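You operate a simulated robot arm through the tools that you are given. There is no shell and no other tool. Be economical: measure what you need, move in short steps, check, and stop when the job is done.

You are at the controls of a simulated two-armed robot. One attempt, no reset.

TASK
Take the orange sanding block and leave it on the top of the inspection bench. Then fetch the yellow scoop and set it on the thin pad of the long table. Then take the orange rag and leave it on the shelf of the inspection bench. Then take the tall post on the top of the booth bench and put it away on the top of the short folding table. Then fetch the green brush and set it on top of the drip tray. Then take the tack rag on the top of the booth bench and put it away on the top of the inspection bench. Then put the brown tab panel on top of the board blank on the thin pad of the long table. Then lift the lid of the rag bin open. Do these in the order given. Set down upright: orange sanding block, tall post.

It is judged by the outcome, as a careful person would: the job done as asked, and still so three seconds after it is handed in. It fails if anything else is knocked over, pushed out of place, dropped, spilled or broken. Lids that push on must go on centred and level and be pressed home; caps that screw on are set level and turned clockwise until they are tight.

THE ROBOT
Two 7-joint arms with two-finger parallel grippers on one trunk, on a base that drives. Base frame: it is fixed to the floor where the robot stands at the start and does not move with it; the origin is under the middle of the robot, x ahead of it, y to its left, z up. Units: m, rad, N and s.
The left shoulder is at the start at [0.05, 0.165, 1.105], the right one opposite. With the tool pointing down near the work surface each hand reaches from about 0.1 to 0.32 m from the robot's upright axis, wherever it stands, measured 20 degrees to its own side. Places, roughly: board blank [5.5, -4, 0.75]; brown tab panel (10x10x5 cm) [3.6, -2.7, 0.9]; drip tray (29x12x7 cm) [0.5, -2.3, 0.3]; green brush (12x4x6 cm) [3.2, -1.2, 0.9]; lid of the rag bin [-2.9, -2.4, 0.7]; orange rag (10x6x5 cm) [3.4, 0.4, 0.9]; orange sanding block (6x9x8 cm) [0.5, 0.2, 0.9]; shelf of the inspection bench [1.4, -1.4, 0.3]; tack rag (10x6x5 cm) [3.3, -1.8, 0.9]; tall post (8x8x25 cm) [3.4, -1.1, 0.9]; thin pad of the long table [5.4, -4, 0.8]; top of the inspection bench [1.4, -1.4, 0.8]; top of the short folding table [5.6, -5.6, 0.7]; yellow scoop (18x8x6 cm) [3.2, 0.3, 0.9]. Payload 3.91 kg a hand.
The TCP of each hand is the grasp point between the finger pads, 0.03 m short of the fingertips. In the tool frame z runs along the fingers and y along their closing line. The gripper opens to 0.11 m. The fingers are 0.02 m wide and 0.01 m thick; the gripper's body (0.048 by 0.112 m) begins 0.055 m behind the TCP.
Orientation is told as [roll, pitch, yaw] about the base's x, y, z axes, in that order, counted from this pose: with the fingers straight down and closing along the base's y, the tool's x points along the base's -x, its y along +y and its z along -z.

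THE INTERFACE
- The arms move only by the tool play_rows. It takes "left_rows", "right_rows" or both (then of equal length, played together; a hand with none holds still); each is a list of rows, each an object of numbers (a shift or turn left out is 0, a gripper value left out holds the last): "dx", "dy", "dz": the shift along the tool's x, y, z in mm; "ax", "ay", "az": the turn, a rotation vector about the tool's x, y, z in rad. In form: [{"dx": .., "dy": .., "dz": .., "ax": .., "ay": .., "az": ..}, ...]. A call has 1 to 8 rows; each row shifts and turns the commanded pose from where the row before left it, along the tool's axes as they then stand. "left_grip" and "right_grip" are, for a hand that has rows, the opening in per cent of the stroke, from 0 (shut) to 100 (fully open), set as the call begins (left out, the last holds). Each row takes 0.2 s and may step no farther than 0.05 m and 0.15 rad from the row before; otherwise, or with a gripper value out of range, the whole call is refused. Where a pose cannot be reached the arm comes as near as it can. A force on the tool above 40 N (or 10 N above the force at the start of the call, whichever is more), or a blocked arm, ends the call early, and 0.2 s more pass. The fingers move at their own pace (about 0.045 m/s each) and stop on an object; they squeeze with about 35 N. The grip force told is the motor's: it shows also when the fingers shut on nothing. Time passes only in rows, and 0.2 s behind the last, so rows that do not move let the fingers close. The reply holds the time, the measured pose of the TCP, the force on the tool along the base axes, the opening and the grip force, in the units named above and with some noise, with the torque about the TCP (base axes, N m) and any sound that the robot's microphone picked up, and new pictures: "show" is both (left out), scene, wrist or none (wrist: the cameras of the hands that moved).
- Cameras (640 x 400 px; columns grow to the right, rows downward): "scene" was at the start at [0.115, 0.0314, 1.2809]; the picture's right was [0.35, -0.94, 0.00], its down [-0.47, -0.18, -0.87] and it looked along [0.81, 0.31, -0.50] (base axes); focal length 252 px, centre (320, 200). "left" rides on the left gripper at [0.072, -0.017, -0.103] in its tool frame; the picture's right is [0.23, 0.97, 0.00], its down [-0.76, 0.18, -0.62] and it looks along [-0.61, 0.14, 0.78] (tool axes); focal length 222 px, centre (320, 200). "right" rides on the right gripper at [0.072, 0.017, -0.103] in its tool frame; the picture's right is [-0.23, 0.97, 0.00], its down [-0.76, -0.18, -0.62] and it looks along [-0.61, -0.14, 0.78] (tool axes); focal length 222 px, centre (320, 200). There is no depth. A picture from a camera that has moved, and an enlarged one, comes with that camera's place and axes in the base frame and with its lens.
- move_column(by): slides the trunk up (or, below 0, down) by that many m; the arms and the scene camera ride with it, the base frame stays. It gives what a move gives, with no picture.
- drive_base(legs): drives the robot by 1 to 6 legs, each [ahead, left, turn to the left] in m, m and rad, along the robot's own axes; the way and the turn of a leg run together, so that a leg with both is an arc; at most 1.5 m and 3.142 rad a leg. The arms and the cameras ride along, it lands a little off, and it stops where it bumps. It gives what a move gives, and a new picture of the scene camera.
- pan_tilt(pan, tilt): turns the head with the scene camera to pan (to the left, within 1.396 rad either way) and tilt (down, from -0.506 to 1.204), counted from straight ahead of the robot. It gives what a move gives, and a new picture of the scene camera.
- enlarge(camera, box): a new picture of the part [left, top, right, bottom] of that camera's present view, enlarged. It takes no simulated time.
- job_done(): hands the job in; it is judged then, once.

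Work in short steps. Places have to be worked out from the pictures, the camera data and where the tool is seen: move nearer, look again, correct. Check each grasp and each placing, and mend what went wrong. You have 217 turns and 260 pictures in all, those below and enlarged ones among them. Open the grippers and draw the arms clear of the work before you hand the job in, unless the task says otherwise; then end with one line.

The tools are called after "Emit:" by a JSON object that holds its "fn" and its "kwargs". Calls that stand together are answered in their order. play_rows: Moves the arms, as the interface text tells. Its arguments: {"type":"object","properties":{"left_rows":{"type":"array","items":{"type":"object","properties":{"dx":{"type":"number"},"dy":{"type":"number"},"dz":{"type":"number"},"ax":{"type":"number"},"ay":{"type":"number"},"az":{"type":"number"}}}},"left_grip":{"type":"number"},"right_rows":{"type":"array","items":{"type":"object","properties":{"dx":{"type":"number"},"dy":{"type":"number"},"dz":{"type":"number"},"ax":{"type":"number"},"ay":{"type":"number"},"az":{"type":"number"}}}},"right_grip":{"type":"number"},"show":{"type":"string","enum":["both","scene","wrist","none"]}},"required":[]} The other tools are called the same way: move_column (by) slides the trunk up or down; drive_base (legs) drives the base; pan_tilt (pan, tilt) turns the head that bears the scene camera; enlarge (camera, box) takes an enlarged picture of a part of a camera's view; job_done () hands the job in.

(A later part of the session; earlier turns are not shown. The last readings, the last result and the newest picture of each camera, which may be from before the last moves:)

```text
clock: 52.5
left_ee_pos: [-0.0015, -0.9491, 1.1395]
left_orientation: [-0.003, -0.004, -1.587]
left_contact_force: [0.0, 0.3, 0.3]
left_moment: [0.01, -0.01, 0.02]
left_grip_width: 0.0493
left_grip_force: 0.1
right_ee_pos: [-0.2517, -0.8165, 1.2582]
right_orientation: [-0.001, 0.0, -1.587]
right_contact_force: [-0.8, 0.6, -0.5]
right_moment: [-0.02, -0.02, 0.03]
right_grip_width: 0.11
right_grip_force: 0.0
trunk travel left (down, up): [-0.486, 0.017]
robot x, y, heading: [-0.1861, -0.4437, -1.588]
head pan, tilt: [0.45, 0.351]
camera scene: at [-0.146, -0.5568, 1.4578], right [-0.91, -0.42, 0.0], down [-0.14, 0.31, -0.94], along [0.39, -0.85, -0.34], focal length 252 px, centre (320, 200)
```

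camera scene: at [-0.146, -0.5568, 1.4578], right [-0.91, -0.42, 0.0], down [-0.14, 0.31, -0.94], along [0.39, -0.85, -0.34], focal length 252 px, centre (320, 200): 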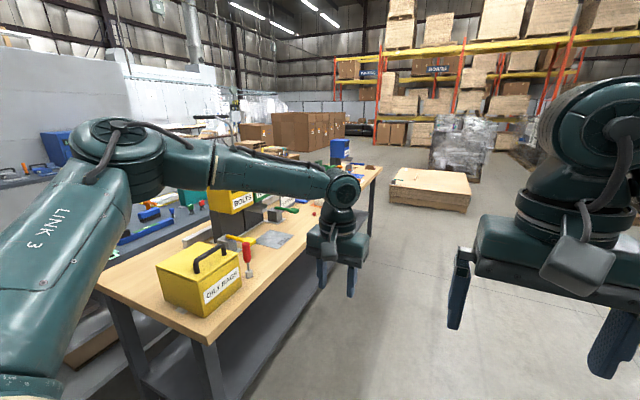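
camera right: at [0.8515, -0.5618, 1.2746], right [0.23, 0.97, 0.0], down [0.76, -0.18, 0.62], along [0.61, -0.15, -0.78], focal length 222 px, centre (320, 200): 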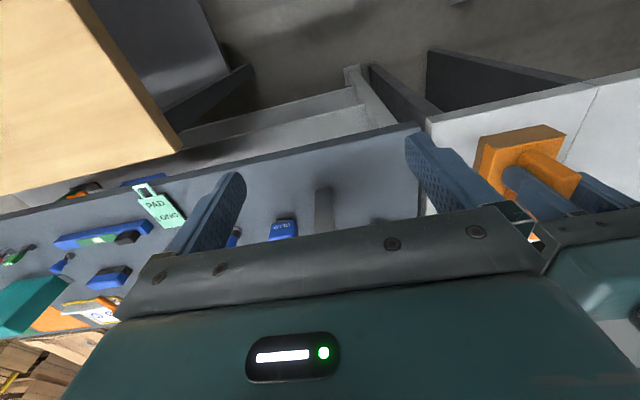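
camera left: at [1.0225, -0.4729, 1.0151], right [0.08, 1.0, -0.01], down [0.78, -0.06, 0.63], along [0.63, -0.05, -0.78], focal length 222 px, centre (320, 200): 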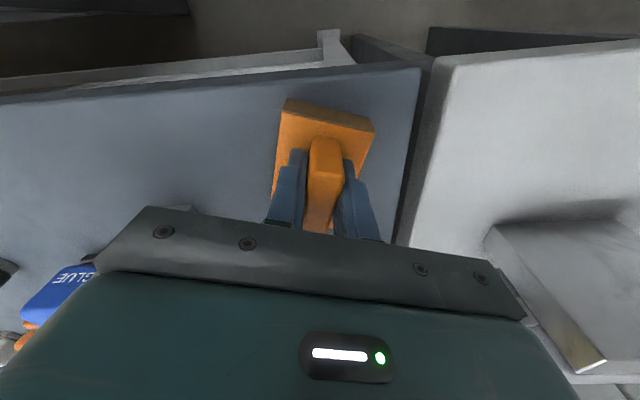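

The floor along the wood bench is clear up to a pallet at y≈−4.6. I'll drive down to y≈−3.8, then turn towards +x and look.

Emit:
{"fn": "drive_base", "kwargs": {"legs": [[1.5, 0, 0], [1.5, 0, 0], [0.4, 0, 0], [0, 0, 1.58]]}}

Emit:
{"fn": "pan_tilt", "kwargs": {"pan": 0.0, "tilt": 0.35}}

Emit:
{"fn": "pan_tilt", "kwargs": {"pan": 0.7, "tilt": 0.35}}

```text
clock: 72.8
left_ee_pos: [0.3113, -3.6396, 1.1399]
left_orientation: [-0.003, -0.005, 0.012]
left_contact_force: [-0.5, -0.6, 0.0]
left_moment: [-0.03, 0.0, -0.01]
left_grip_width: 0.0496
left_grip_force: 0.0
right_ee_pos: [0.1864, -3.893, 1.2582]
right_orientation: [0.001, 0.0, 0.01]
right_contact_force: [-0.5, -0.2, 0.5]
right_moment: [-0.03, 0.01, 0.01]
right_grip_width: 0.11
right_grip_force: 0.0
trunk travel left (down, up): [-0.486, 0.017]
robot x, y, heading: [-0.188, -3.837, 0.007]
head pan, tilt: [0.45, 0.351]
camera scene: at [-0.0761, -3.7972, 1.4578], right [0.45, -0.9, 0.0], down [-0.31, -0.15, -0.94], along [0.84, 0.42, -0.34], focal length 252 px, centre (320, 200)
```

scene: 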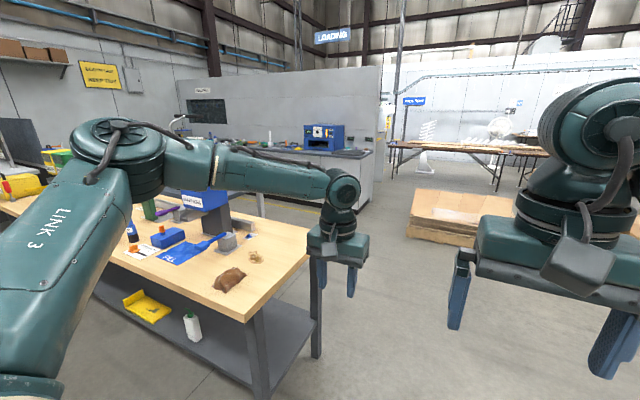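

```text
clock: 73.7
left_ee_pos: [0.3128, -3.6408, 1.1393]
left_orientation: [-0.002, -0.003, 0.014]
left_contact_force: [0.4, 0.1, -0.1]
left_moment: [0.0, 0.0, 0.02]
left_grip_width: 0.0495
left_grip_force: 0.0
right_ee_pos: [0.1869, -3.8936, 1.2569]
right_orientation: [0.0, -0.002, 0.011]
right_contact_force: [0.5, -0.6, -0.1]
right_moment: [-0.02, -0.02, 0.0]
right_grip_width: 0.1099
right_grip_force: 0.0
trunk travel left (down, up): [-0.486, 0.017]
robot x, y, heading: [-0.1884, -3.841, 0.015]
head pan, tilt: [0.0, 0.351]
camera scene: at [-0.0663, -3.8377, 1.4578], right [0.01, -1.0, 0.0], down [-0.34, 0.0, -0.94], along [0.94, 0.01, -0.34], focal length 252 px, centre (320, 200)
```

scene: 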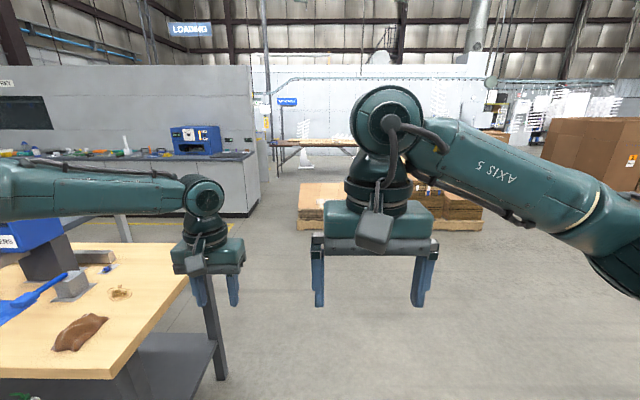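

```text
clock: 74.8
left_ee_pos: [0.3109, -3.6399, 1.1382]
left_orientation: [-0.003, -0.004, 0.012]
left_contact_force: [-0.3, 0.3, -0.2]
left_moment: [0.01, 0.03, 0.04]
left_grip_width: 0.0496
left_grip_force: 0.0
right_ee_pos: [0.1854, -3.8941, 1.2588]
right_orientation: [0.0, -0.001, 0.012]
right_contact_force: [-0.5, 0.2, 0.9]
right_moment: [0.02, -0.01, 0.0]
right_grip_width: 0.11
right_grip_force: 0.1
trunk travel left (down, up): [-0.486, 0.017]
robot x, y, heading: [-0.1916, -3.8424, 0.015]
head pan, tilt: [0.7, 0.351]
camera scene: at [-0.0889, -3.7781, 1.4578], right [0.65, -0.76, 0.0], down [-0.26, -0.22, -0.94], along [0.71, 0.61, -0.34], focal length 252 px, centre (320, 200)
```

scene: 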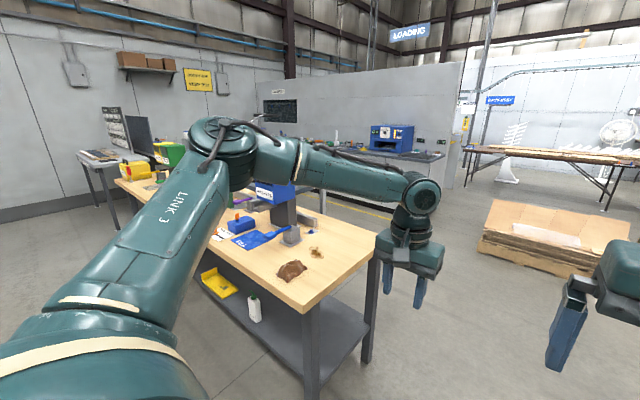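

The route is clear past the wood bench's end (y≈−3.3). A pallet lies at x≈2.8, y<−3.5. I'll drive ahead 1.4 m and look left.

Emit:
{"fn": "drive_base", "kwargs": {"legs": [[1.5, 0, 0], [0.1, 0, 0.7]]}}

Emit:
{"fn": "pan_tilt", "kwargs": {"pan": 0.3, "tilt": 0.4}}

```text
clock: 84.1
left_ee_pos: [1.6535, -3.3075, 1.1386]
left_orientation: [-0.003, -0.004, 0.711]
left_contact_force: [-0.1, -0.6, 0.4]
left_moment: [-0.01, 0.04, 0.01]
left_grip_width: 0.0496
left_grip_force: 0.1
right_ee_pos: [1.721, -3.5825, 1.2579]
right_orientation: [0.0, 0.0, 0.711]
right_contact_force: [0.8, 0.7, 0.4]
right_moment: [-0.02, 0.03, 0.01]
right_grip_width: 0.1101
right_grip_force: 0.0
trunk travel left (down, up): [-0.486, 0.017]
robot x, y, heading: [1.3972, -3.7839, 0.711]
head pan, tilt: [0.7, 0.351]
camera scene: at [1.4354, -3.671, 1.4578], right [0.99, -0.16, 0.0], down [-0.05, -0.34, -0.94], along [0.15, 0.93, -0.34], focal length 252 px, centre (320, 200)
```

scene: 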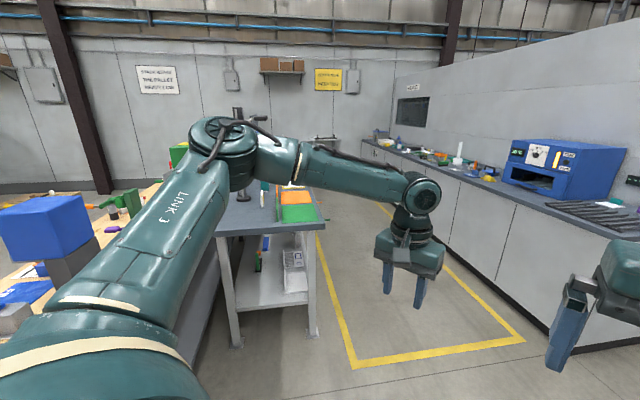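

```text
clock: 84.9
left_ee_pos: [1.6543, -3.3084, 1.1387]
left_orientation: [-0.004, -0.003, 0.709]
left_contact_force: [-0.5, 0.3, -0.1]
left_moment: [0.0, 0.0, 0.03]
left_grip_width: 0.0494
left_grip_force: 0.1
right_ee_pos: [1.72, -3.581, 1.256]
right_orientation: [0.0, 0.001, 0.712]
right_contact_force: [-0.2, 0.7, 0.3]
right_moment: [0.0, -0.01, 0.03]
right_grip_width: 0.11
right_grip_force: 0.0
trunk travel left (down, up): [-0.486, 0.017]
robot x, y, heading: [1.3972, -3.7802, 0.713]
head pan, tilt: [0.3, 0.4]
camera scene: at [1.4697, -3.6846, 1.4533], right [0.85, -0.53, 0.0], down [-0.21, -0.33, -0.92], along [0.49, 0.78, -0.39], focal length 252 px, centre (320, 200)
```

scene: 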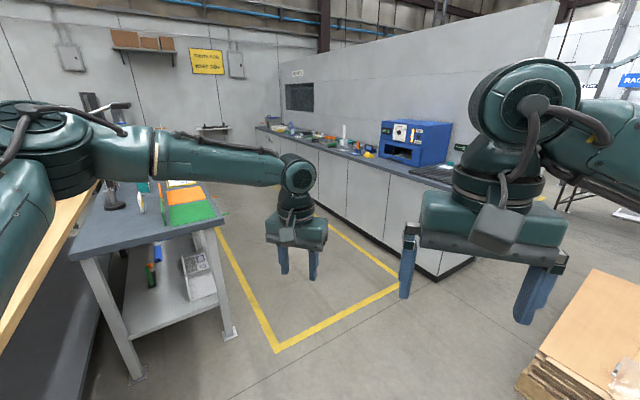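

The aisle between the inspection bench and the booth bench is clear. I'll drive up it to the scoop's end and face the booth bench.

Emit:
{"fn": "drive_base", "kwargs": {"legs": [[1.28, 0, 0], [0, 0, 0.86], [1.5, 0, 0], [1.5, 0, 0]]}}

Emit:
{"fn": "pan_tilt", "kwargs": {"pan": -0.6, "tilt": 0.5}}

```text
clock: 107.7
left_ee_pos: [2.0954, 0.5664, 1.1389]
left_orientation: [-0.005, -0.004, 1.599]
left_contact_force: [-0.4, -0.5, 0.2]
left_moment: [0.02, 0.0, 0.01]
left_grip_width: 0.0491
left_grip_force: 0.1
right_ee_pos: [2.3505, 0.4453, 1.257]
right_orientation: [-0.001, 0.0, 1.598]
right_contact_force: [-1.0, 0.1, 0.1]
right_moment: [0.01, 0.01, 0.0]
right_grip_width: 0.1101
right_grip_force: 0.2
trunk travel left (down, up): [-0.486, 0.017]
robot x, y, heading: [2.2988, 0.068, 1.596]
head pan, tilt: [0.3, 0.4]
camera scene: at [2.2722, 0.1847, 1.4533], right [0.95, 0.32, 0.0], down [0.13, -0.37, -0.92], along [-0.3, 0.87, -0.39], focal length 252 px, centre (320, 200)
```

scene: 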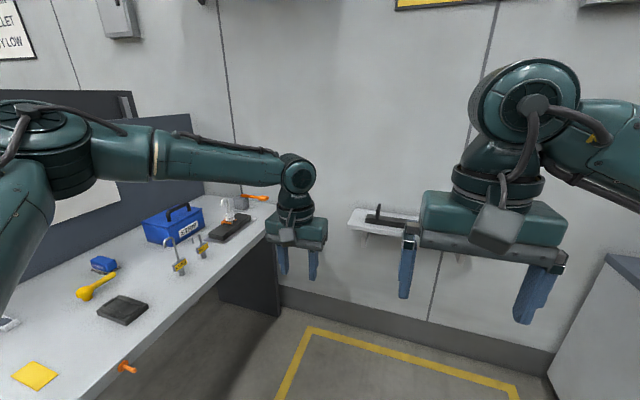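

```text
clock: 108.9
left_ee_pos: [2.0963, 0.5665, 1.1389]
left_orientation: [-0.002, -0.004, 1.6]
left_contact_force: [0.1, -1.4, -0.9]
left_moment: [0.02, -0.01, 0.02]
left_grip_width: 0.0495
left_grip_force: 0.0
right_ee_pos: [2.3505, 0.4454, 1.2571]
right_orientation: [0.0, 0.001, 1.598]
right_contact_force: [-0.4, -0.6, -1.2]
right_moment: [0.01, 0.01, -0.02]
right_grip_width: 0.1099
right_grip_force: 0.1
trunk travel left (down, up): [-0.486, 0.017]
robot x, y, heading: [2.3028, 0.068, 1.599]
head pan, tilt: [-0.6, 0.499]
camera scene: at [2.3513, 0.1733, 1.4442], right [0.84, -0.54, 0.0], down [-0.26, -0.4, -0.88], along [0.48, 0.74, -0.48], focal length 252 px, centre (320, 200)
```

scene: 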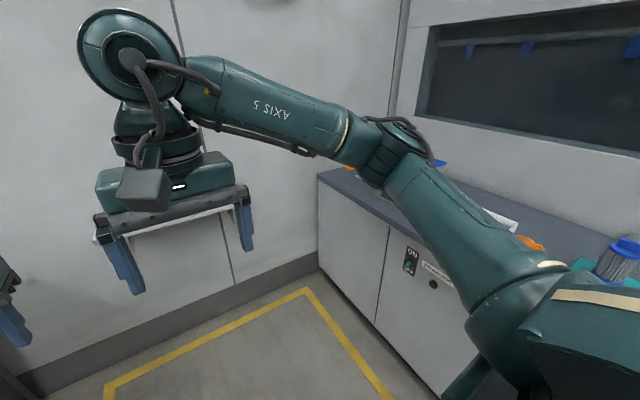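

Now I turn to face the booth bench and look down at it.

Emit:
{"fn": "drive_base", "kwargs": {"legs": [[0, 0, -1.6]]}}

Emit:
{"fn": "pan_tilt", "kwargs": {"pan": 0.1, "tilt": 0.55}}

```text
clock: 113.2
left_ee_pos: [2.8015, 0.2682, 1.1381]
left_orientation: [-0.004, -0.005, 0.017]
left_contact_force: [-1.1, 0.0, -0.1]
left_moment: [0.0, 0.02, 0.01]
left_grip_width: 0.0494
left_grip_force: 0.0
right_ee_pos: [2.678, 0.0132, 1.2572]
right_orientation: [0.0, 0.0, 0.016]
right_contact_force: [0.2, 0.5, 0.1]
right_moment: [-0.02, -0.05, -0.01]
right_grip_width: 0.1104
right_grip_force: 0.1
trunk travel left (down, up): [-0.486, 0.017]
robot x, y, heading: [2.3039, 0.0668, 0.014]
head pan, tilt: [-0.6, 0.499]
camera scene: at [2.408, 0.0176, 1.4442], right [-0.55, -0.83, 0.0], down [-0.4, 0.26, -0.88], along [0.73, -0.48, -0.48], focal length 252 px, centre (320, 200)
```

scene: 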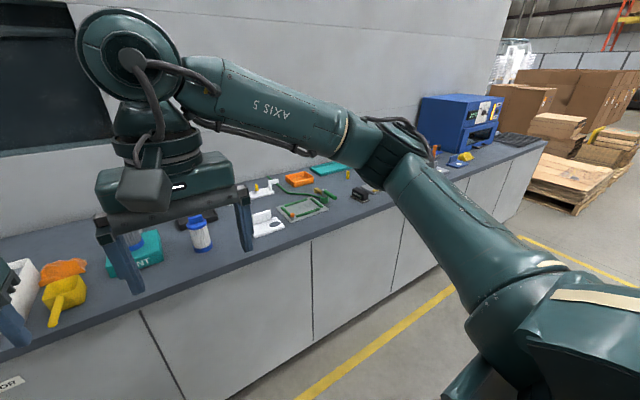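

```text
clock: 114.2
left_ee_pos: [2.8019, 0.2685, 1.1391]
left_orientation: [-0.004, -0.003, 0.014]
left_contact_force: [0.4, 0.0, -0.2]
left_moment: [0.02, 0.02, -0.03]
left_grip_width: 0.0494
left_grip_force: 0.1
right_ee_pos: [2.6782, 0.0146, 1.2572]
right_orientation: [-0.001, 0.0, 0.015]
right_contact_force: [-0.3, 0.3, 0.7]
right_moment: [0.01, 0.02, -0.02]
right_grip_width: 0.1098
right_grip_force: 0.1
trunk travel left (down, up): [-0.486, 0.017]
robot x, y, heading: [2.3051, 0.0695, 0.014]
head pan, tilt: [0.099, 0.55]
camera scene: at [2.4213, 0.0782, 1.4396], right [0.11, -0.99, 0.0], down [-0.52, -0.06, -0.85], along [0.85, 0.1, -0.52], focal length 252 px, centre (320, 200)
```

scene: 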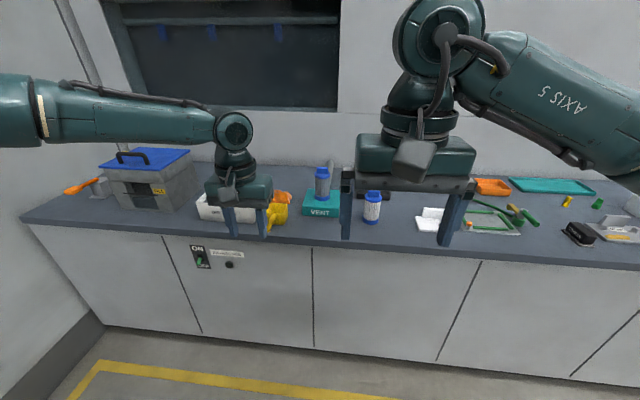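

The yellow scoop is near (3.2, 0.35) with its handle towards me, and the orange rag is just behind it. I'll drive closer.

Emit:
{"fn": "drive_base", "kwargs": {"legs": [[0.33, 0.06, -0.014]]}}

Emit:
{"fn": "pan_tilt", "kwargs": {"pan": 0.45, "tilt": 0.75}}

Emit:
{"fn": "play_rows", "kwargs": {"left_rows": [{}], "left_grip": 100, "show": "wrist"}}

```text
clock: 116.5
left_ee_pos: [3.1389, 0.3255, 1.1403]
left_orientation: [-0.004, -0.004, 0.0]
left_contact_force: [0.0, 0.1, 0.3]
left_moment: [-0.02, 0.0, 0.0]
left_grip_width: 0.0497
left_grip_force: 0.0
right_ee_pos: [3.0128, 0.0733, 1.2579]
right_orientation: [0.002, 0.0, 0.002]
right_contact_force: [-0.2, -0.3, -0.2]
right_moment: [0.04, 0.0, 0.01]
right_grip_width: 0.1101
right_grip_force: 0.0
trunk travel left (down, up): [-0.486, 0.017]
robot x, y, heading: [2.6373, 0.1314, 0.004]
head pan, tilt: [0.099, 0.55]
camera scene: at [2.7568, 0.1405, 1.4395], right [0.1, -0.99, 0.0], down [-0.52, -0.05, -0.85], along [0.85, 0.09, -0.52], focal length 252 px, centre (320, 200)
```

scene: 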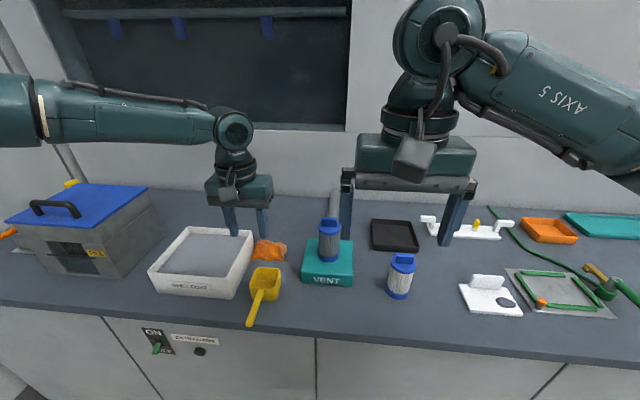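

```text
clock: 117.3
left_ee_pos: [3.139, 0.3248, 1.1399]
left_orientation: [-0.003, -0.004, 0.001]
left_contact_force: [0.4, -0.4, -0.1]
left_moment: [0.01, 0.01, 0.02]
left_grip_width: 0.0495
left_grip_force: 0.1
right_ee_pos: [3.0119, 0.0732, 1.2586]
right_orientation: [0.0, -0.001, 0.003]
right_contact_force: [0.1, -0.4, 0.0]
right_moment: [-0.03, -0.02, 0.0]
right_grip_width: 0.11
right_grip_force: 0.0
trunk travel left (down, up): [-0.486, 0.017]
robot x, y, heading: [2.6334, 0.1326, 0.006]
head pan, tilt: [0.45, 0.75]
camera scene: at [2.7415, 0.1675, 1.4222], right [0.44, -0.9, 0.0], down [-0.61, -0.3, -0.73], along [0.66, 0.32, -0.68], focal length 252 px, centre (320, 200)
```

scene: 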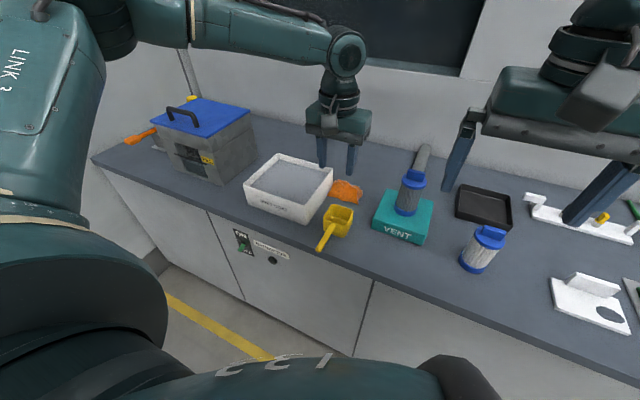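

```text
clock: 117.7
left_ee_pos: [3.1411, 0.3245, 1.1391]
left_orientation: [-0.002, -0.004, 0.002]
left_contact_force: [0.1, -0.2, -0.1]
left_moment: [0.02, -0.02, 0.02]
left_grip_width: 0.0841
left_grip_force: 0.1
right_ee_pos: [3.0116, 0.0729, 1.2574]
right_orientation: [0.0, 0.0, 0.002]
right_contact_force: [-0.2, 0.0, -0.4]
right_moment: [-0.01, 0.02, 0.02]
right_grip_width: 0.1101
right_grip_force: 0.0
trunk travel left (down, up): [-0.486, 0.017]
robot x, y, heading: [2.6372, 0.1293, 0.002]
head pan, tilt: [0.45, 0.75]
camera left: at [3.0677, 0.3073, 1.2416], right [-0.23, 0.97, 0.0], down [0.76, 0.18, 0.63], along [0.61, 0.14, -0.78], focal length 222 px, centre (320, 200)
```

left: 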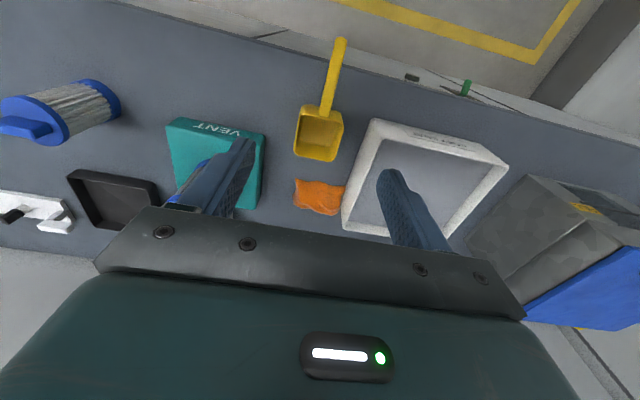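

I look closer at the scoop's handle height.

Emit:
{"fn": "enlarge", "kwargs": {"camera": "scene", "box": [280, 170, 400, 260]}}

Emit:
{"fn": "enlarge", "kwargs": {"camera": "left", "box": [240, 20, 440, 240]}}

```text
4.44 times, centred on (340, 215) of scene
camera zoom: at [2.7414, 0.1675, 1.4222], right [0.44, -0.9, 0.0], down [-0.61, -0.3, -0.73], along [0.66, 0.32, -0.68], focal length 1120 px, centre (231, 133)
```

zoom: 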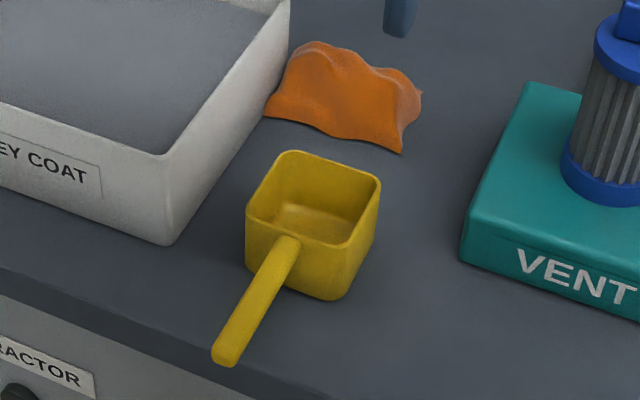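

```text
1.82 times, centred on (340, 130) of left
camera zoom: at [3.0677, 0.3073, 1.2416], right [-0.23, 0.97, 0.0], down [0.76, 0.18, 0.63], along [0.61, 0.14, -0.78], focal length 404 px, centre (284, 327)
```

zoom: 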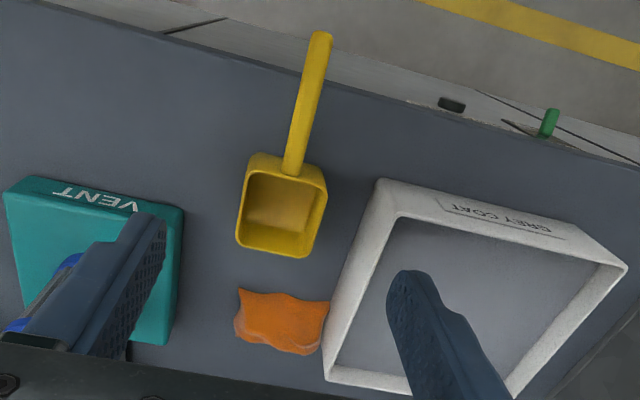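

The handle joins the bowl near (3.17, 0.34, 0.90). I'll lower the trunk 0.12 and then align the left hand above the handle.

Emit:
{"fn": "move_column", "kwargs": {"by": -0.14}}

Emit:
{"fn": "play_rows", "kwargs": {"left_rows": [{"dx": -8, "dy": 13}, {"dz": 30}, {}], "left_grip": 60, "show": "both"}}

```text
clock: 119.4
left_ee_pos: [3.1404, 0.3254, 0.9994]
left_orientation: [-0.002, -0.004, 0.003]
left_contact_force: [0.0, -0.1, 0.4]
left_moment: [0.06, -0.01, 0.0]
left_grip_width: 0.1101
left_grip_force: 0.0
right_ee_pos: [3.012, 0.0738, 1.1171]
right_orientation: [-0.001, -0.002, 0.001]
right_contact_force: [-1.2, 0.4, 0.3]
right_moment: [0.0, 0.03, -0.03]
right_grip_width: 0.1095
right_grip_force: 0.0
trunk travel left (down, up): [-0.346, 0.157]
robot x, y, heading: [2.6333, 0.1341, 0.002]
head pan, tilt: [0.45, 0.75]
```

```text
clock: 120.2
left_ee_pos: [3.1489, 0.3371, 0.9689]
left_orientation: [-0.003, -0.005, -0.001]
left_contact_force: [-0.6, -0.4, 0.0]
left_moment: [0.01, -0.01, 0.0]
left_grip_width: 0.066
left_grip_force: 0.1
right_ee_pos: [3.0118, 0.0725, 1.1174]
right_orientation: [0.0, -0.001, 0.002]
right_contact_force: [-0.4, 0.5, 0.8]
right_moment: [0.0, -0.03, 0.0]
right_grip_width: 0.1102
right_grip_force: 0.0
trunk travel left (down, up): [-0.346, 0.157]
robot x, y, heading: [2.635, 0.1325, 0.001]
head pan, tilt: [0.45, 0.75]
camera scene: at [2.7413, 0.1675, 1.2822], right [0.44, -0.9, 0.0], down [-0.61, -0.3, -0.73], along [0.66, 0.32, -0.68], focal length 252 px, centre (320, 200)
camera left: at [3.0766, 0.3195, 1.0717], right [-0.23, 0.97, 0.0], down [0.76, 0.18, 0.63], along [0.61, 0.14, -0.78], focal length 222 px, centre (320, 200)
```

scene: 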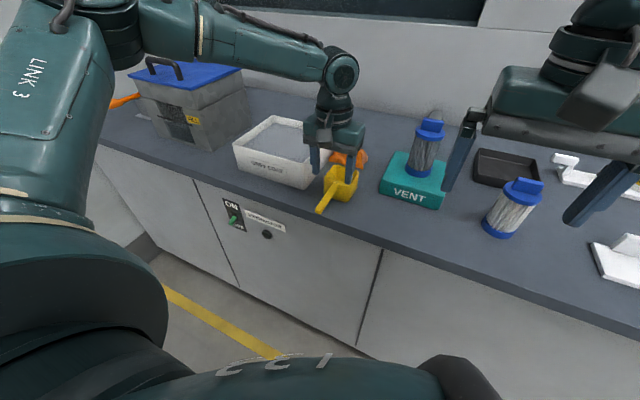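
left: 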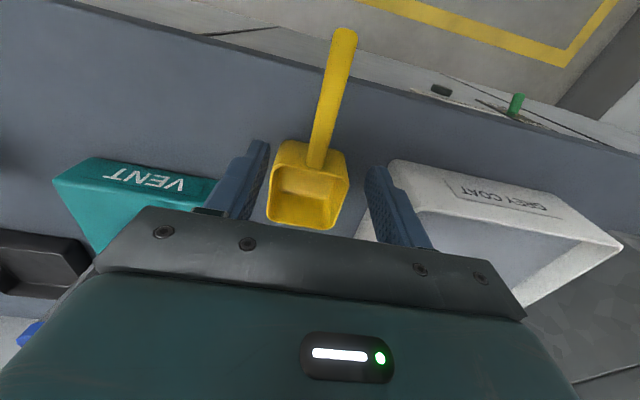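

Aligned; the neck is 20 mm beyond the TCP. I narrow the opening a little, lower 68 mm and close.

Emit:
{"fn": "play_rows", "kwargs": {"left_rows": [{}, {"dz": 25}, {"dz": 25}, {"dz": 18}, {}], "left_grip": 42, "show": "wrist"}}

Emit:
{"fn": "play_rows", "kwargs": {"left_rows": [{}, {}, {}, {}], "left_grip": 0, "show": "wrist"}}

```text
clock: 121.4
left_ee_pos: [3.144, 0.3407, 0.9035]
left_orientation: [-0.006, -0.004, 0.003]
left_contact_force: [1.2, 0.5, 0.1]
left_moment: [0.04, 0.0, 0.01]
left_grip_width: 0.0464
left_grip_force: 0.1
left hand out of reach, approached as far as the arm can: row 4
right_ee_pos: [3.0123, 0.0742, 1.1179]
right_orientation: [-0.001, 0.0, 0.001]
right_contact_force: [0.4, 0.0, -0.4]
right_moment: [0.0, 0.01, -0.02]
right_grip_width: 0.1101
right_grip_force: 0.1
trunk travel left (down, up): [-0.346, 0.157]
robot x, y, heading: [2.6342, 0.1307, 0.0]
head pan, tilt: [0.45, 0.75]
camera left: at [3.0719, 0.3233, 1.0061], right [-0.23, 0.97, -0.01], down [0.76, 0.18, 0.63], along [0.61, 0.14, -0.78], focal length 222 px, centre (320, 200)
```

left: 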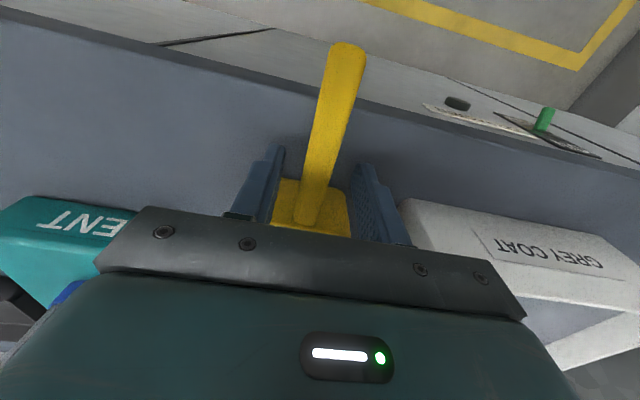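

```text
clock: 122.4
left_ee_pos: [3.1444, 0.3417, 0.9038]
left_orientation: [-0.006, -0.005, 0.0]
left_contact_force: [-0.7, 0.5, -0.3]
left_moment: [0.04, 0.02, 0.02]
left_grip_width: 0.0155
left_grip_force: 35.4
right_ee_pos: [3.0115, 0.073, 1.1164]
right_orientation: [-0.002, -0.001, 0.001]
right_contact_force: [-0.2, 0.1, 0.3]
right_moment: [-0.02, 0.01, 0.01]
right_grip_width: 0.1098
right_grip_force: 0.1
trunk travel left (down, up): [-0.346, 0.157]
robot x, y, heading: [2.6371, 0.1316, -0.002]
head pan, tilt: [0.45, 0.75]
camera left: at [3.0719, 0.3233, 1.0064], right [-0.23, 0.97, -0.01], down [0.76, 0.18, 0.63], along [0.61, 0.14, -0.78], focal length 222 px, centre (320, 200)
```

left: 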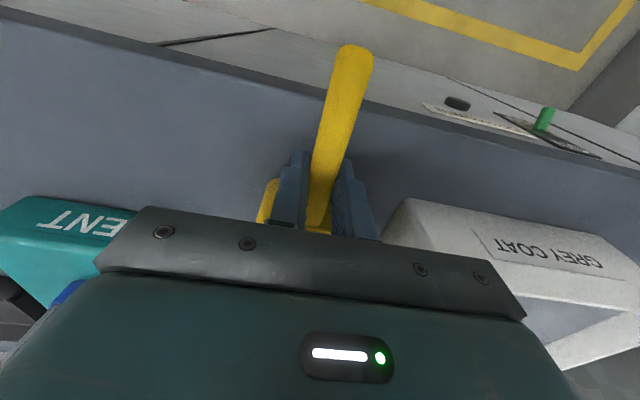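

The handle is gripped (15.5 mm). Lift and check.

Emit:
{"fn": "move_column", "kwargs": {"by": 0.25}}

Emit:
{"fn": "play_rows", "kwargs": {"left_rows": [{}], "show": "both"}}

```text
clock: 124.2
left_ee_pos: [3.1447, 0.3417, 1.0605]
left_orientation: [-0.004, -0.005, 0.003]
left_contact_force: [0.9, -0.3, -1.2]
left_moment: [0.01, 0.07, 0.0]
left_grip_width: 0.0155
left_grip_force: 35.1
right_ee_pos: [3.012, 0.0729, 1.2731]
right_orientation: [0.0, -0.001, 0.001]
right_contact_force: [0.1, -1.2, -1.0]
right_moment: [-0.03, -0.01, -0.03]
right_grip_width: 0.11
right_grip_force: 0.1
right hand out of reach, approached as far as the arm can: row 1
trunk travel left (down, up): [-0.503, 0.0]
robot x, y, heading: [2.6348, 0.1312, -0.001]
head pan, tilt: [0.45, 0.75]
```

```text
clock: 124.6
left_ee_pos: [3.1446, 0.3414, 1.0606]
left_orientation: [-0.005, -0.004, 0.001]
left_contact_force: [-0.2, -0.1, -0.2]
left_moment: [0.0, 0.04, 0.01]
left_grip_width: 0.0156
left_grip_force: 35.0
right_ee_pos: [3.011, 0.0734, 1.2747]
right_orientation: [-0.002, -0.001, 0.001]
right_contact_force: [0.4, -0.7, 0.2]
right_moment: [0.0, 0.01, -0.03]
right_grip_width: 0.1096
right_grip_force: 0.1
trunk travel left (down, up): [-0.503, 0.0]
robot x, y, heading: [2.6339, 0.1337, 0.002]
head pan, tilt: [0.45, 0.75]
camera scene: at [2.7416, 0.1676, 1.4392], right [0.44, -0.9, 0.0], down [-0.61, -0.3, -0.73], along [0.66, 0.32, -0.68], focal length 252 px, centre (320, 200)
camera left: at [3.0721, 0.3233, 1.1633], right [-0.23, 0.97, -0.01], down [0.76, 0.18, 0.63], along [0.61, 0.14, -0.78], focal length 222 px, centre (320, 200)
```

scene: 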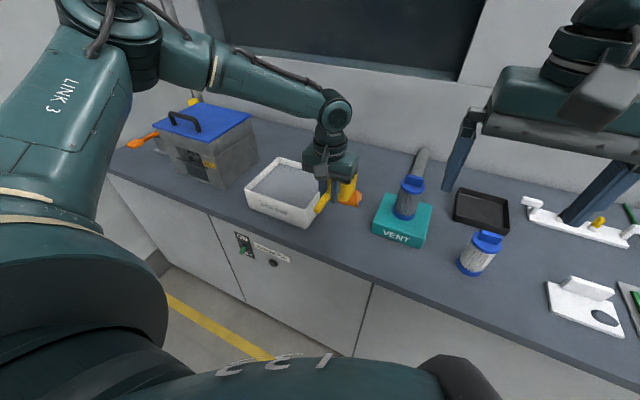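
left: 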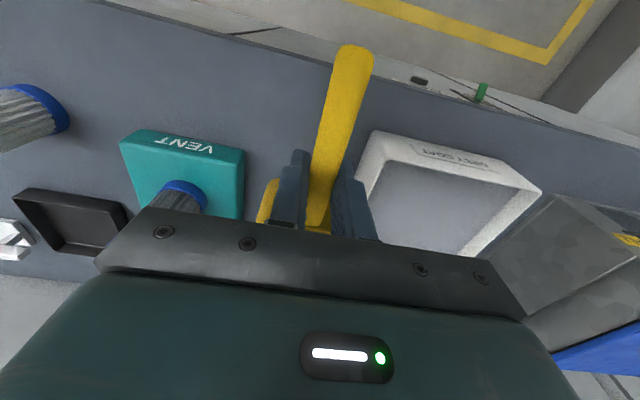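

Held well. I raise it further, back out, turn down the aisle and drive towards the long table side.

Emit:
{"fn": "play_rows", "kwargs": {"left_rows": [{"dz": -40}, {"dz": -40}], "show": "none"}}

Emit:
{"fn": "drive_base", "kwargs": {"legs": [[-0.25, 0, 0], [0, 0, -1.57], [1.5, 0, 0], [1.4, 0, 0]]}}

Emit:
{"fn": "pan_tilt", "kwargs": {"pan": 0.4, "tilt": 0.35}}

Emit:
{"fn": "pan_tilt", "kwargs": {"pan": 1.0, "tilt": 0.35}}

```text
clock: 125.2
left_ee_pos: [3.141, 0.3421, 1.1405]
left_orientation: [-0.005, -0.006, 0.004]
left_contact_force: [-0.3, -0.2, -1.0]
left_moment: [0.0, 0.07, -0.01]
left_grip_width: 0.0155
left_grip_force: 34.8
right_ee_pos: [3.011, 0.0734, 1.2736]
right_orientation: [0.001, -0.002, 0.0]
right_contact_force: [0.1, -0.6, -0.6]
right_moment: [0.0, 0.01, -0.04]
right_grip_width: 0.11
right_grip_force: 0.1
trunk travel left (down, up): [-0.503, 0.0]
robot x, y, heading: [2.6352, 0.1316, 0.003]
head pan, tilt: [0.45, 0.75]
```

```text
clock: 144.6
left_ee_pos: [2.6474, -3.2982, 1.1408]
left_orientation: [-0.004, -0.003, -1.554]
left_contact_force: [-0.9, 0.0, -1.2]
left_moment: [0.05, -0.04, -0.03]
left_grip_width: 0.0157
left_grip_force: 35.3
right_ee_pos: [2.3775, -3.1725, 1.2738]
right_orientation: [0.0, 0.0, -1.553]
right_contact_force: [1.0, 0.0, 0.2]
right_moment: [0.0, 0.02, -0.02]
right_grip_width: 0.1101
right_grip_force: 0.1
trunk travel left (down, up): [-0.503, 0.0]
robot x, y, heading: [2.4318, -2.7947, -1.553]
head pan, tilt: [0.45, 0.75]
camera scene: at [2.4694, -2.9009, 1.4392], right [-0.89, -0.45, 0.0], down [-0.31, 0.61, -0.73], along [0.33, -0.65, -0.68], focal length 252 px, centre (320, 200)
```

scene: 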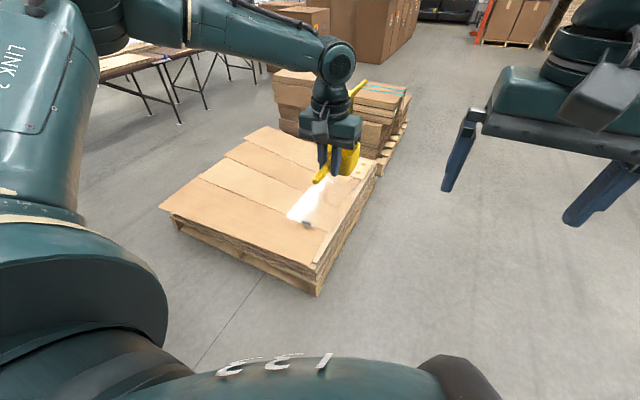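

```text
clock: 145.4
left_ee_pos: [2.6481, -3.2992, 1.1404]
left_orientation: [-0.005, -0.007, -1.554]
left_contact_force: [0.3, 0.2, -0.5]
left_moment: [0.05, -0.01, 0.0]
left_grip_width: 0.0152
left_grip_force: 34.9
right_ee_pos: [2.3765, -3.1725, 1.2732]
right_orientation: [-0.001, -0.002, -1.553]
right_contact_force: [-0.2, -0.1, 0.5]
right_moment: [-0.02, 0.0, 0.04]
right_grip_width: 0.1102
right_grip_force: 0.1
trunk travel left (down, up): [-0.503, 0.0]
robot x, y, heading: [2.4307, -2.7983, -1.553]
head pan, tilt: [0.4, 0.351]
camera scene: at [2.4697, -2.9119, 1.4748], right [-0.91, -0.41, 0.0], down [-0.14, 0.32, -0.94], along [0.38, -0.86, -0.34], focal length 252 px, centre (320, 200)
```

scene: 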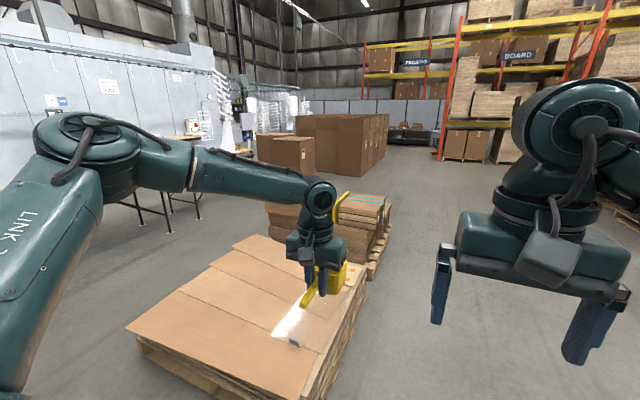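

```text
clock: 146.4
left_ee_pos: [2.6483, -3.2995, 1.1414]
left_orientation: [-0.004, -0.005, -1.554]
left_contact_force: [0.6, -0.5, -0.5]
left_moment: [0.06, -0.01, 0.01]
left_grip_width: 0.0154
left_grip_force: 34.9
right_ee_pos: [2.3771, -3.1729, 1.2737]
right_orientation: [0.0, 0.001, -1.553]
right_contact_force: [1.0, -0.3, -0.1]
right_moment: [0.0, 0.0, -0.01]
right_grip_width: 0.1099
right_grip_force: 0.0
trunk travel left (down, up): [-0.503, 0.0]
robot x, y, heading: [2.4317, -2.7965, -1.552]
head pan, tilt: [1.0, 0.351]
camera scene: at [2.5112, -2.8758, 1.4748], right [-0.53, -0.85, 0.0], down [-0.29, 0.18, -0.94], along [0.8, -0.49, -0.34], focal length 252 px, centre (320, 200)
```

scene: 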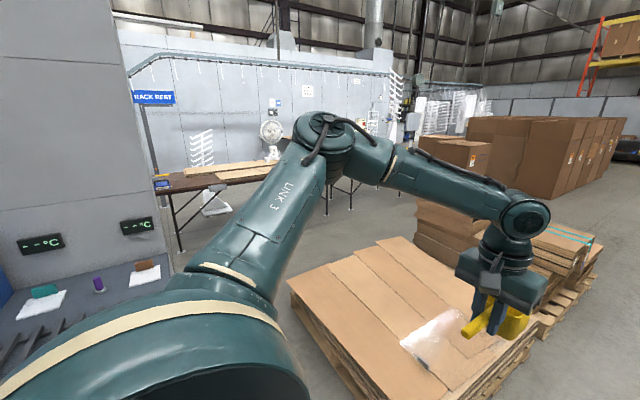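

The long table stands at x≈5.2–5.7 beyond. The gap between pallet (y −3.5) and booth end (y −2.8) is narrow. I'll strafe through it facing −y, so that my elbows stay clear of the booth wall.

Emit:
{"fn": "drive_base", "kwargs": {"legs": [[0.35, 0, -0.017], [0, 0.6, 0]]}}

Emit:
{"fn": "pan_tilt", "kwargs": {"pan": 1.396, "tilt": 0.5}}

```text
clock: 154.1
left_ee_pos: [3.2541, -3.6525, 1.1406]
left_orientation: [-0.004, -0.005, -1.567]
left_contact_force: [0.9, 0.8, -0.6]
left_moment: [0.07, 0.0, -0.02]
left_grip_width: 0.0157
left_grip_force: 35.0
right_ee_pos: [2.9873, -3.5225, 1.2744]
right_orientation: [0.0, 0.001, -1.569]
right_contact_force: [-0.1, 0.0, 0.6]
right_moment: [-0.03, -0.01, 0.01]
right_grip_width: 0.1098
right_grip_force: 0.1
trunk travel left (down, up): [-0.503, 0.0]
robot x, y, heading: [3.0437, -3.1478, -1.569]
head pan, tilt: [1.0, 0.351]
camera scene: at [3.1241, -3.2271, 1.4748], right [-0.54, -0.84, 0.0], down [-0.29, 0.18, -0.94], along [0.79, -0.5, -0.34], focal length 252 px, centre (320, 200)
```

scene: 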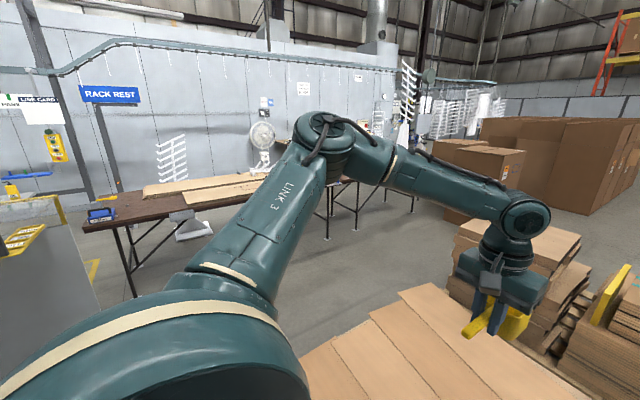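

```text
clock: 155.0
left_ee_pos: [3.2548, -3.6529, 1.1403]
left_orientation: [-0.005, -0.004, -1.567]
left_contact_force: [-0.4, -0.7, -0.9]
left_moment: [0.11, 0.03, 0.02]
left_grip_width: 0.0155
left_grip_force: 35.1
right_ee_pos: [2.9859, -3.5226, 1.2734]
right_orientation: [-0.002, -0.001, -1.567]
right_contact_force: [0.9, -0.5, 0.4]
right_moment: [-0.01, 0.03, -0.01]
right_grip_width: 0.11
right_grip_force: 0.0
trunk travel left (down, up): [-0.503, 0.0]
robot x, y, heading: [3.0456, -3.146, -1.574]
head pan, tilt: [1.396, 0.499]
camera scene: at [3.1351, -3.1927, 1.4612], right [-0.17, -0.99, 0.0], down [-0.47, 0.08, -0.88], along [0.87, -0.15, -0.48], focal length 252 px, centre (320, 200)
```

scene: 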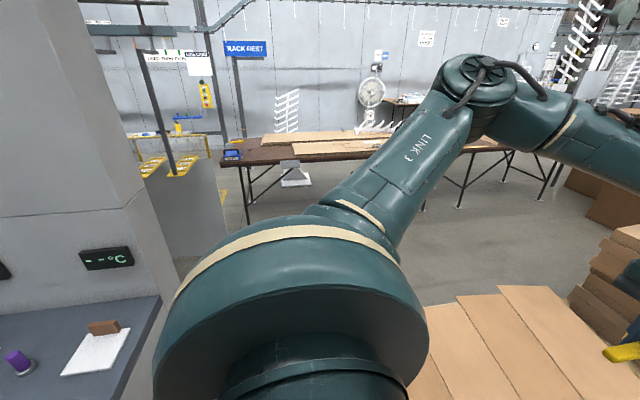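

Passing well. Continue strafing.

Emit:
{"fn": "drive_base", "kwargs": {"legs": [[0, 0.7, 0.004], [0, 0.75, 0]]}}

Emit:
{"fn": "pan_tilt", "kwargs": {"pan": 0.8, "tilt": 0.4}}

```text
clock: 168.2
left_ee_pos: [4.7112, -3.6483, 1.1403]
left_orientation: [-0.006, -0.005, -1.574]
left_contact_force: [-0.6, 0.7, -1.2]
left_moment: [0.07, -0.01, 0.03]
left_grip_width: 0.0153
left_grip_force: 34.9
right_ee_pos: [4.4421, -3.5156, 1.2747]
right_orientation: [0.001, 0.0, -1.574]
right_contact_force: [0.6, -0.6, 0.7]
right_moment: [-0.02, 0.03, 0.01]
right_grip_width: 0.1101
right_grip_force: 0.1
trunk travel left (down, up): [-0.503, 0.0]
robot x, y, heading: [4.5033, -3.1432, -1.575]
head pan, tilt: [1.396, 0.499]
camera scene: at [4.5929, -3.1874, 1.4612], right [-0.18, -0.98, 0.0], down [-0.47, 0.08, -0.88], along [0.86, -0.16, -0.48], focal length 252 px, centre (320, 200)
```

scene: 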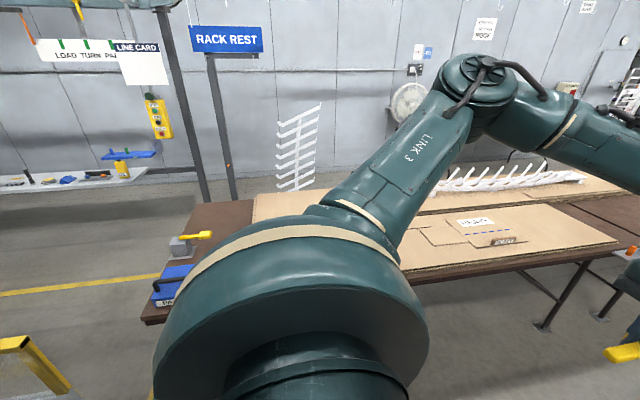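

```text
clock: 169.2
left_ee_pos: [4.7103, -3.6488, 1.1412]
left_orientation: [-0.005, -0.005, -1.574]
left_contact_force: [-0.2, 0.5, -1.2]
left_moment: [0.07, -0.02, 0.02]
left_grip_width: 0.0155
left_grip_force: 35.3
right_ee_pos: [4.4405, -3.5169, 1.2734]
right_orientation: [-0.001, 0.0, -1.574]
right_contact_force: [0.0, 0.3, -0.4]
right_moment: [-0.01, 0.01, 0.01]
right_grip_width: 0.1099
right_grip_force: 0.1
trunk travel left (down, up): [-0.503, 0.0]
robot x, y, heading: [4.503, -3.1425, -1.58]
head pan, tilt: [0.799, 0.4]
camera scene: at [4.5695, -3.2361, 1.4703], right [-0.7, -0.71, 0.0], down [-0.28, 0.27, -0.92], along [0.66, -0.64, -0.39], focal length 252 px, centre (320, 200)
```

scene: 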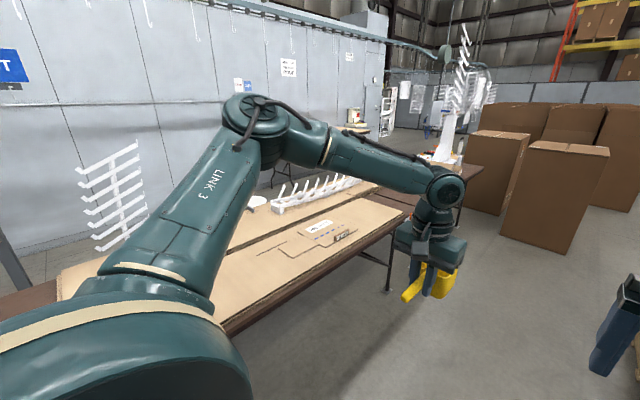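

The pad with the outline is on the table near y≈−4. I drive along it and turn to face it.

Emit:
{"fn": "drive_base", "kwargs": {"legs": [[0.75, 0, 0], [0, 0, 1.575]]}}

Emit:
{"fn": "pan_tilt", "kwargs": {"pan": 0, "tilt": 0.65}}

```text
clock: 177.2
left_ee_pos: [5.0059, -3.704, 1.1407]
left_orientation: [-0.005, -0.006, -0.026]
left_contact_force: [-0.4, 0.5, -0.9]
left_moment: [0.0, 0.07, 0.01]
left_grip_width: 0.0157
left_grip_force: 35.1
right_ee_pos: [4.8693, -3.9682, 1.2741]
right_orientation: [0.001, 0.0, -0.025]
right_contact_force: [-1.0, 0.2, -0.3]
right_moment: [0.01, -0.01, 0.01]
right_grip_width: 0.1102
right_grip_force: 0.1
trunk travel left (down, up): [-0.503, 0.0]
robot x, y, heading: [4.4934, -3.8988, -0.024]
head pan, tilt: [0.799, 0.4]
camera scene: at [4.5918, -3.8359, 1.4703], right [0.7, -0.72, 0.0], down [-0.28, -0.27, -0.92], along [0.66, 0.64, -0.39], focal length 252 px, centre (320, 200)
```

scene: 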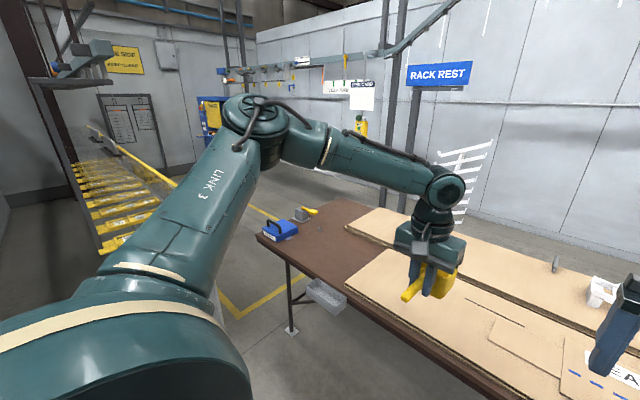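

```text
clock: 178.3
left_ee_pos: [5.0077, -3.7038, 1.1409]
left_orientation: [-0.006, -0.005, -0.027]
left_contact_force: [-0.7, 0.1, -0.3]
left_moment: [-0.04, 0.06, -0.03]
left_grip_width: 0.0154
left_grip_force: 35.1
right_ee_pos: [4.8677, -3.9688, 1.2746]
right_orientation: [-0.001, 0.001, -0.027]
right_contact_force: [-0.3, 0.5, -0.4]
right_moment: [0.01, 0.0, 0.0]
right_grip_width: 0.1097
right_grip_force: 0.1
trunk travel left (down, up): [-0.503, 0.0]
robot x, y, heading: [4.4933, -3.8969, -0.029]
head pan, tilt: [0.0, 0.649]
camera scene: at [4.6123, -3.9029, 1.4478], right [-0.03, -1.0, 0.0], down [-0.6, 0.02, -0.8], along [0.8, -0.02, -0.6], focal length 252 px, centre (320, 200)
```

scene: 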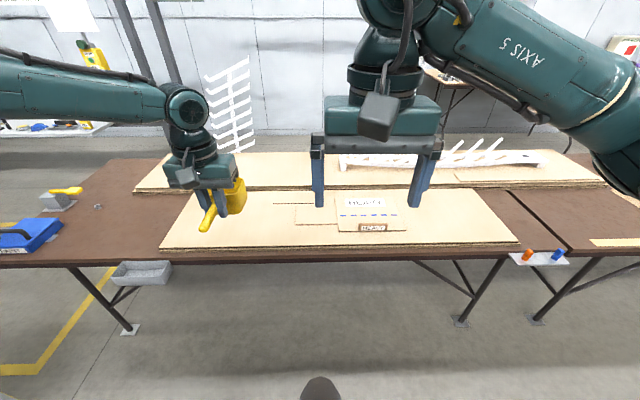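

Emit:
{"fn": "enlarge", "kwargs": {"camera": "scene", "box": [150, 140, 530, 270]}}

```text
1.68 times, centred on (340, 205) of scene
camera zoom: at [4.6123, -3.9029, 1.4478], right [-0.03, -1.0, 0.0], down [-0.6, 0.02, -0.8], along [0.8, -0.02, -0.6], focal length 424 px, centre (286, 192)
```

zoom: 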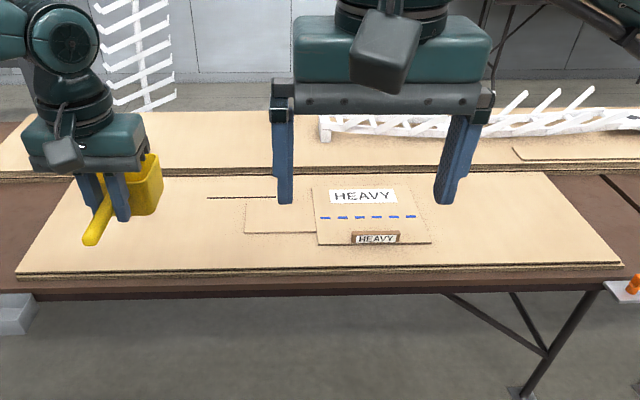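

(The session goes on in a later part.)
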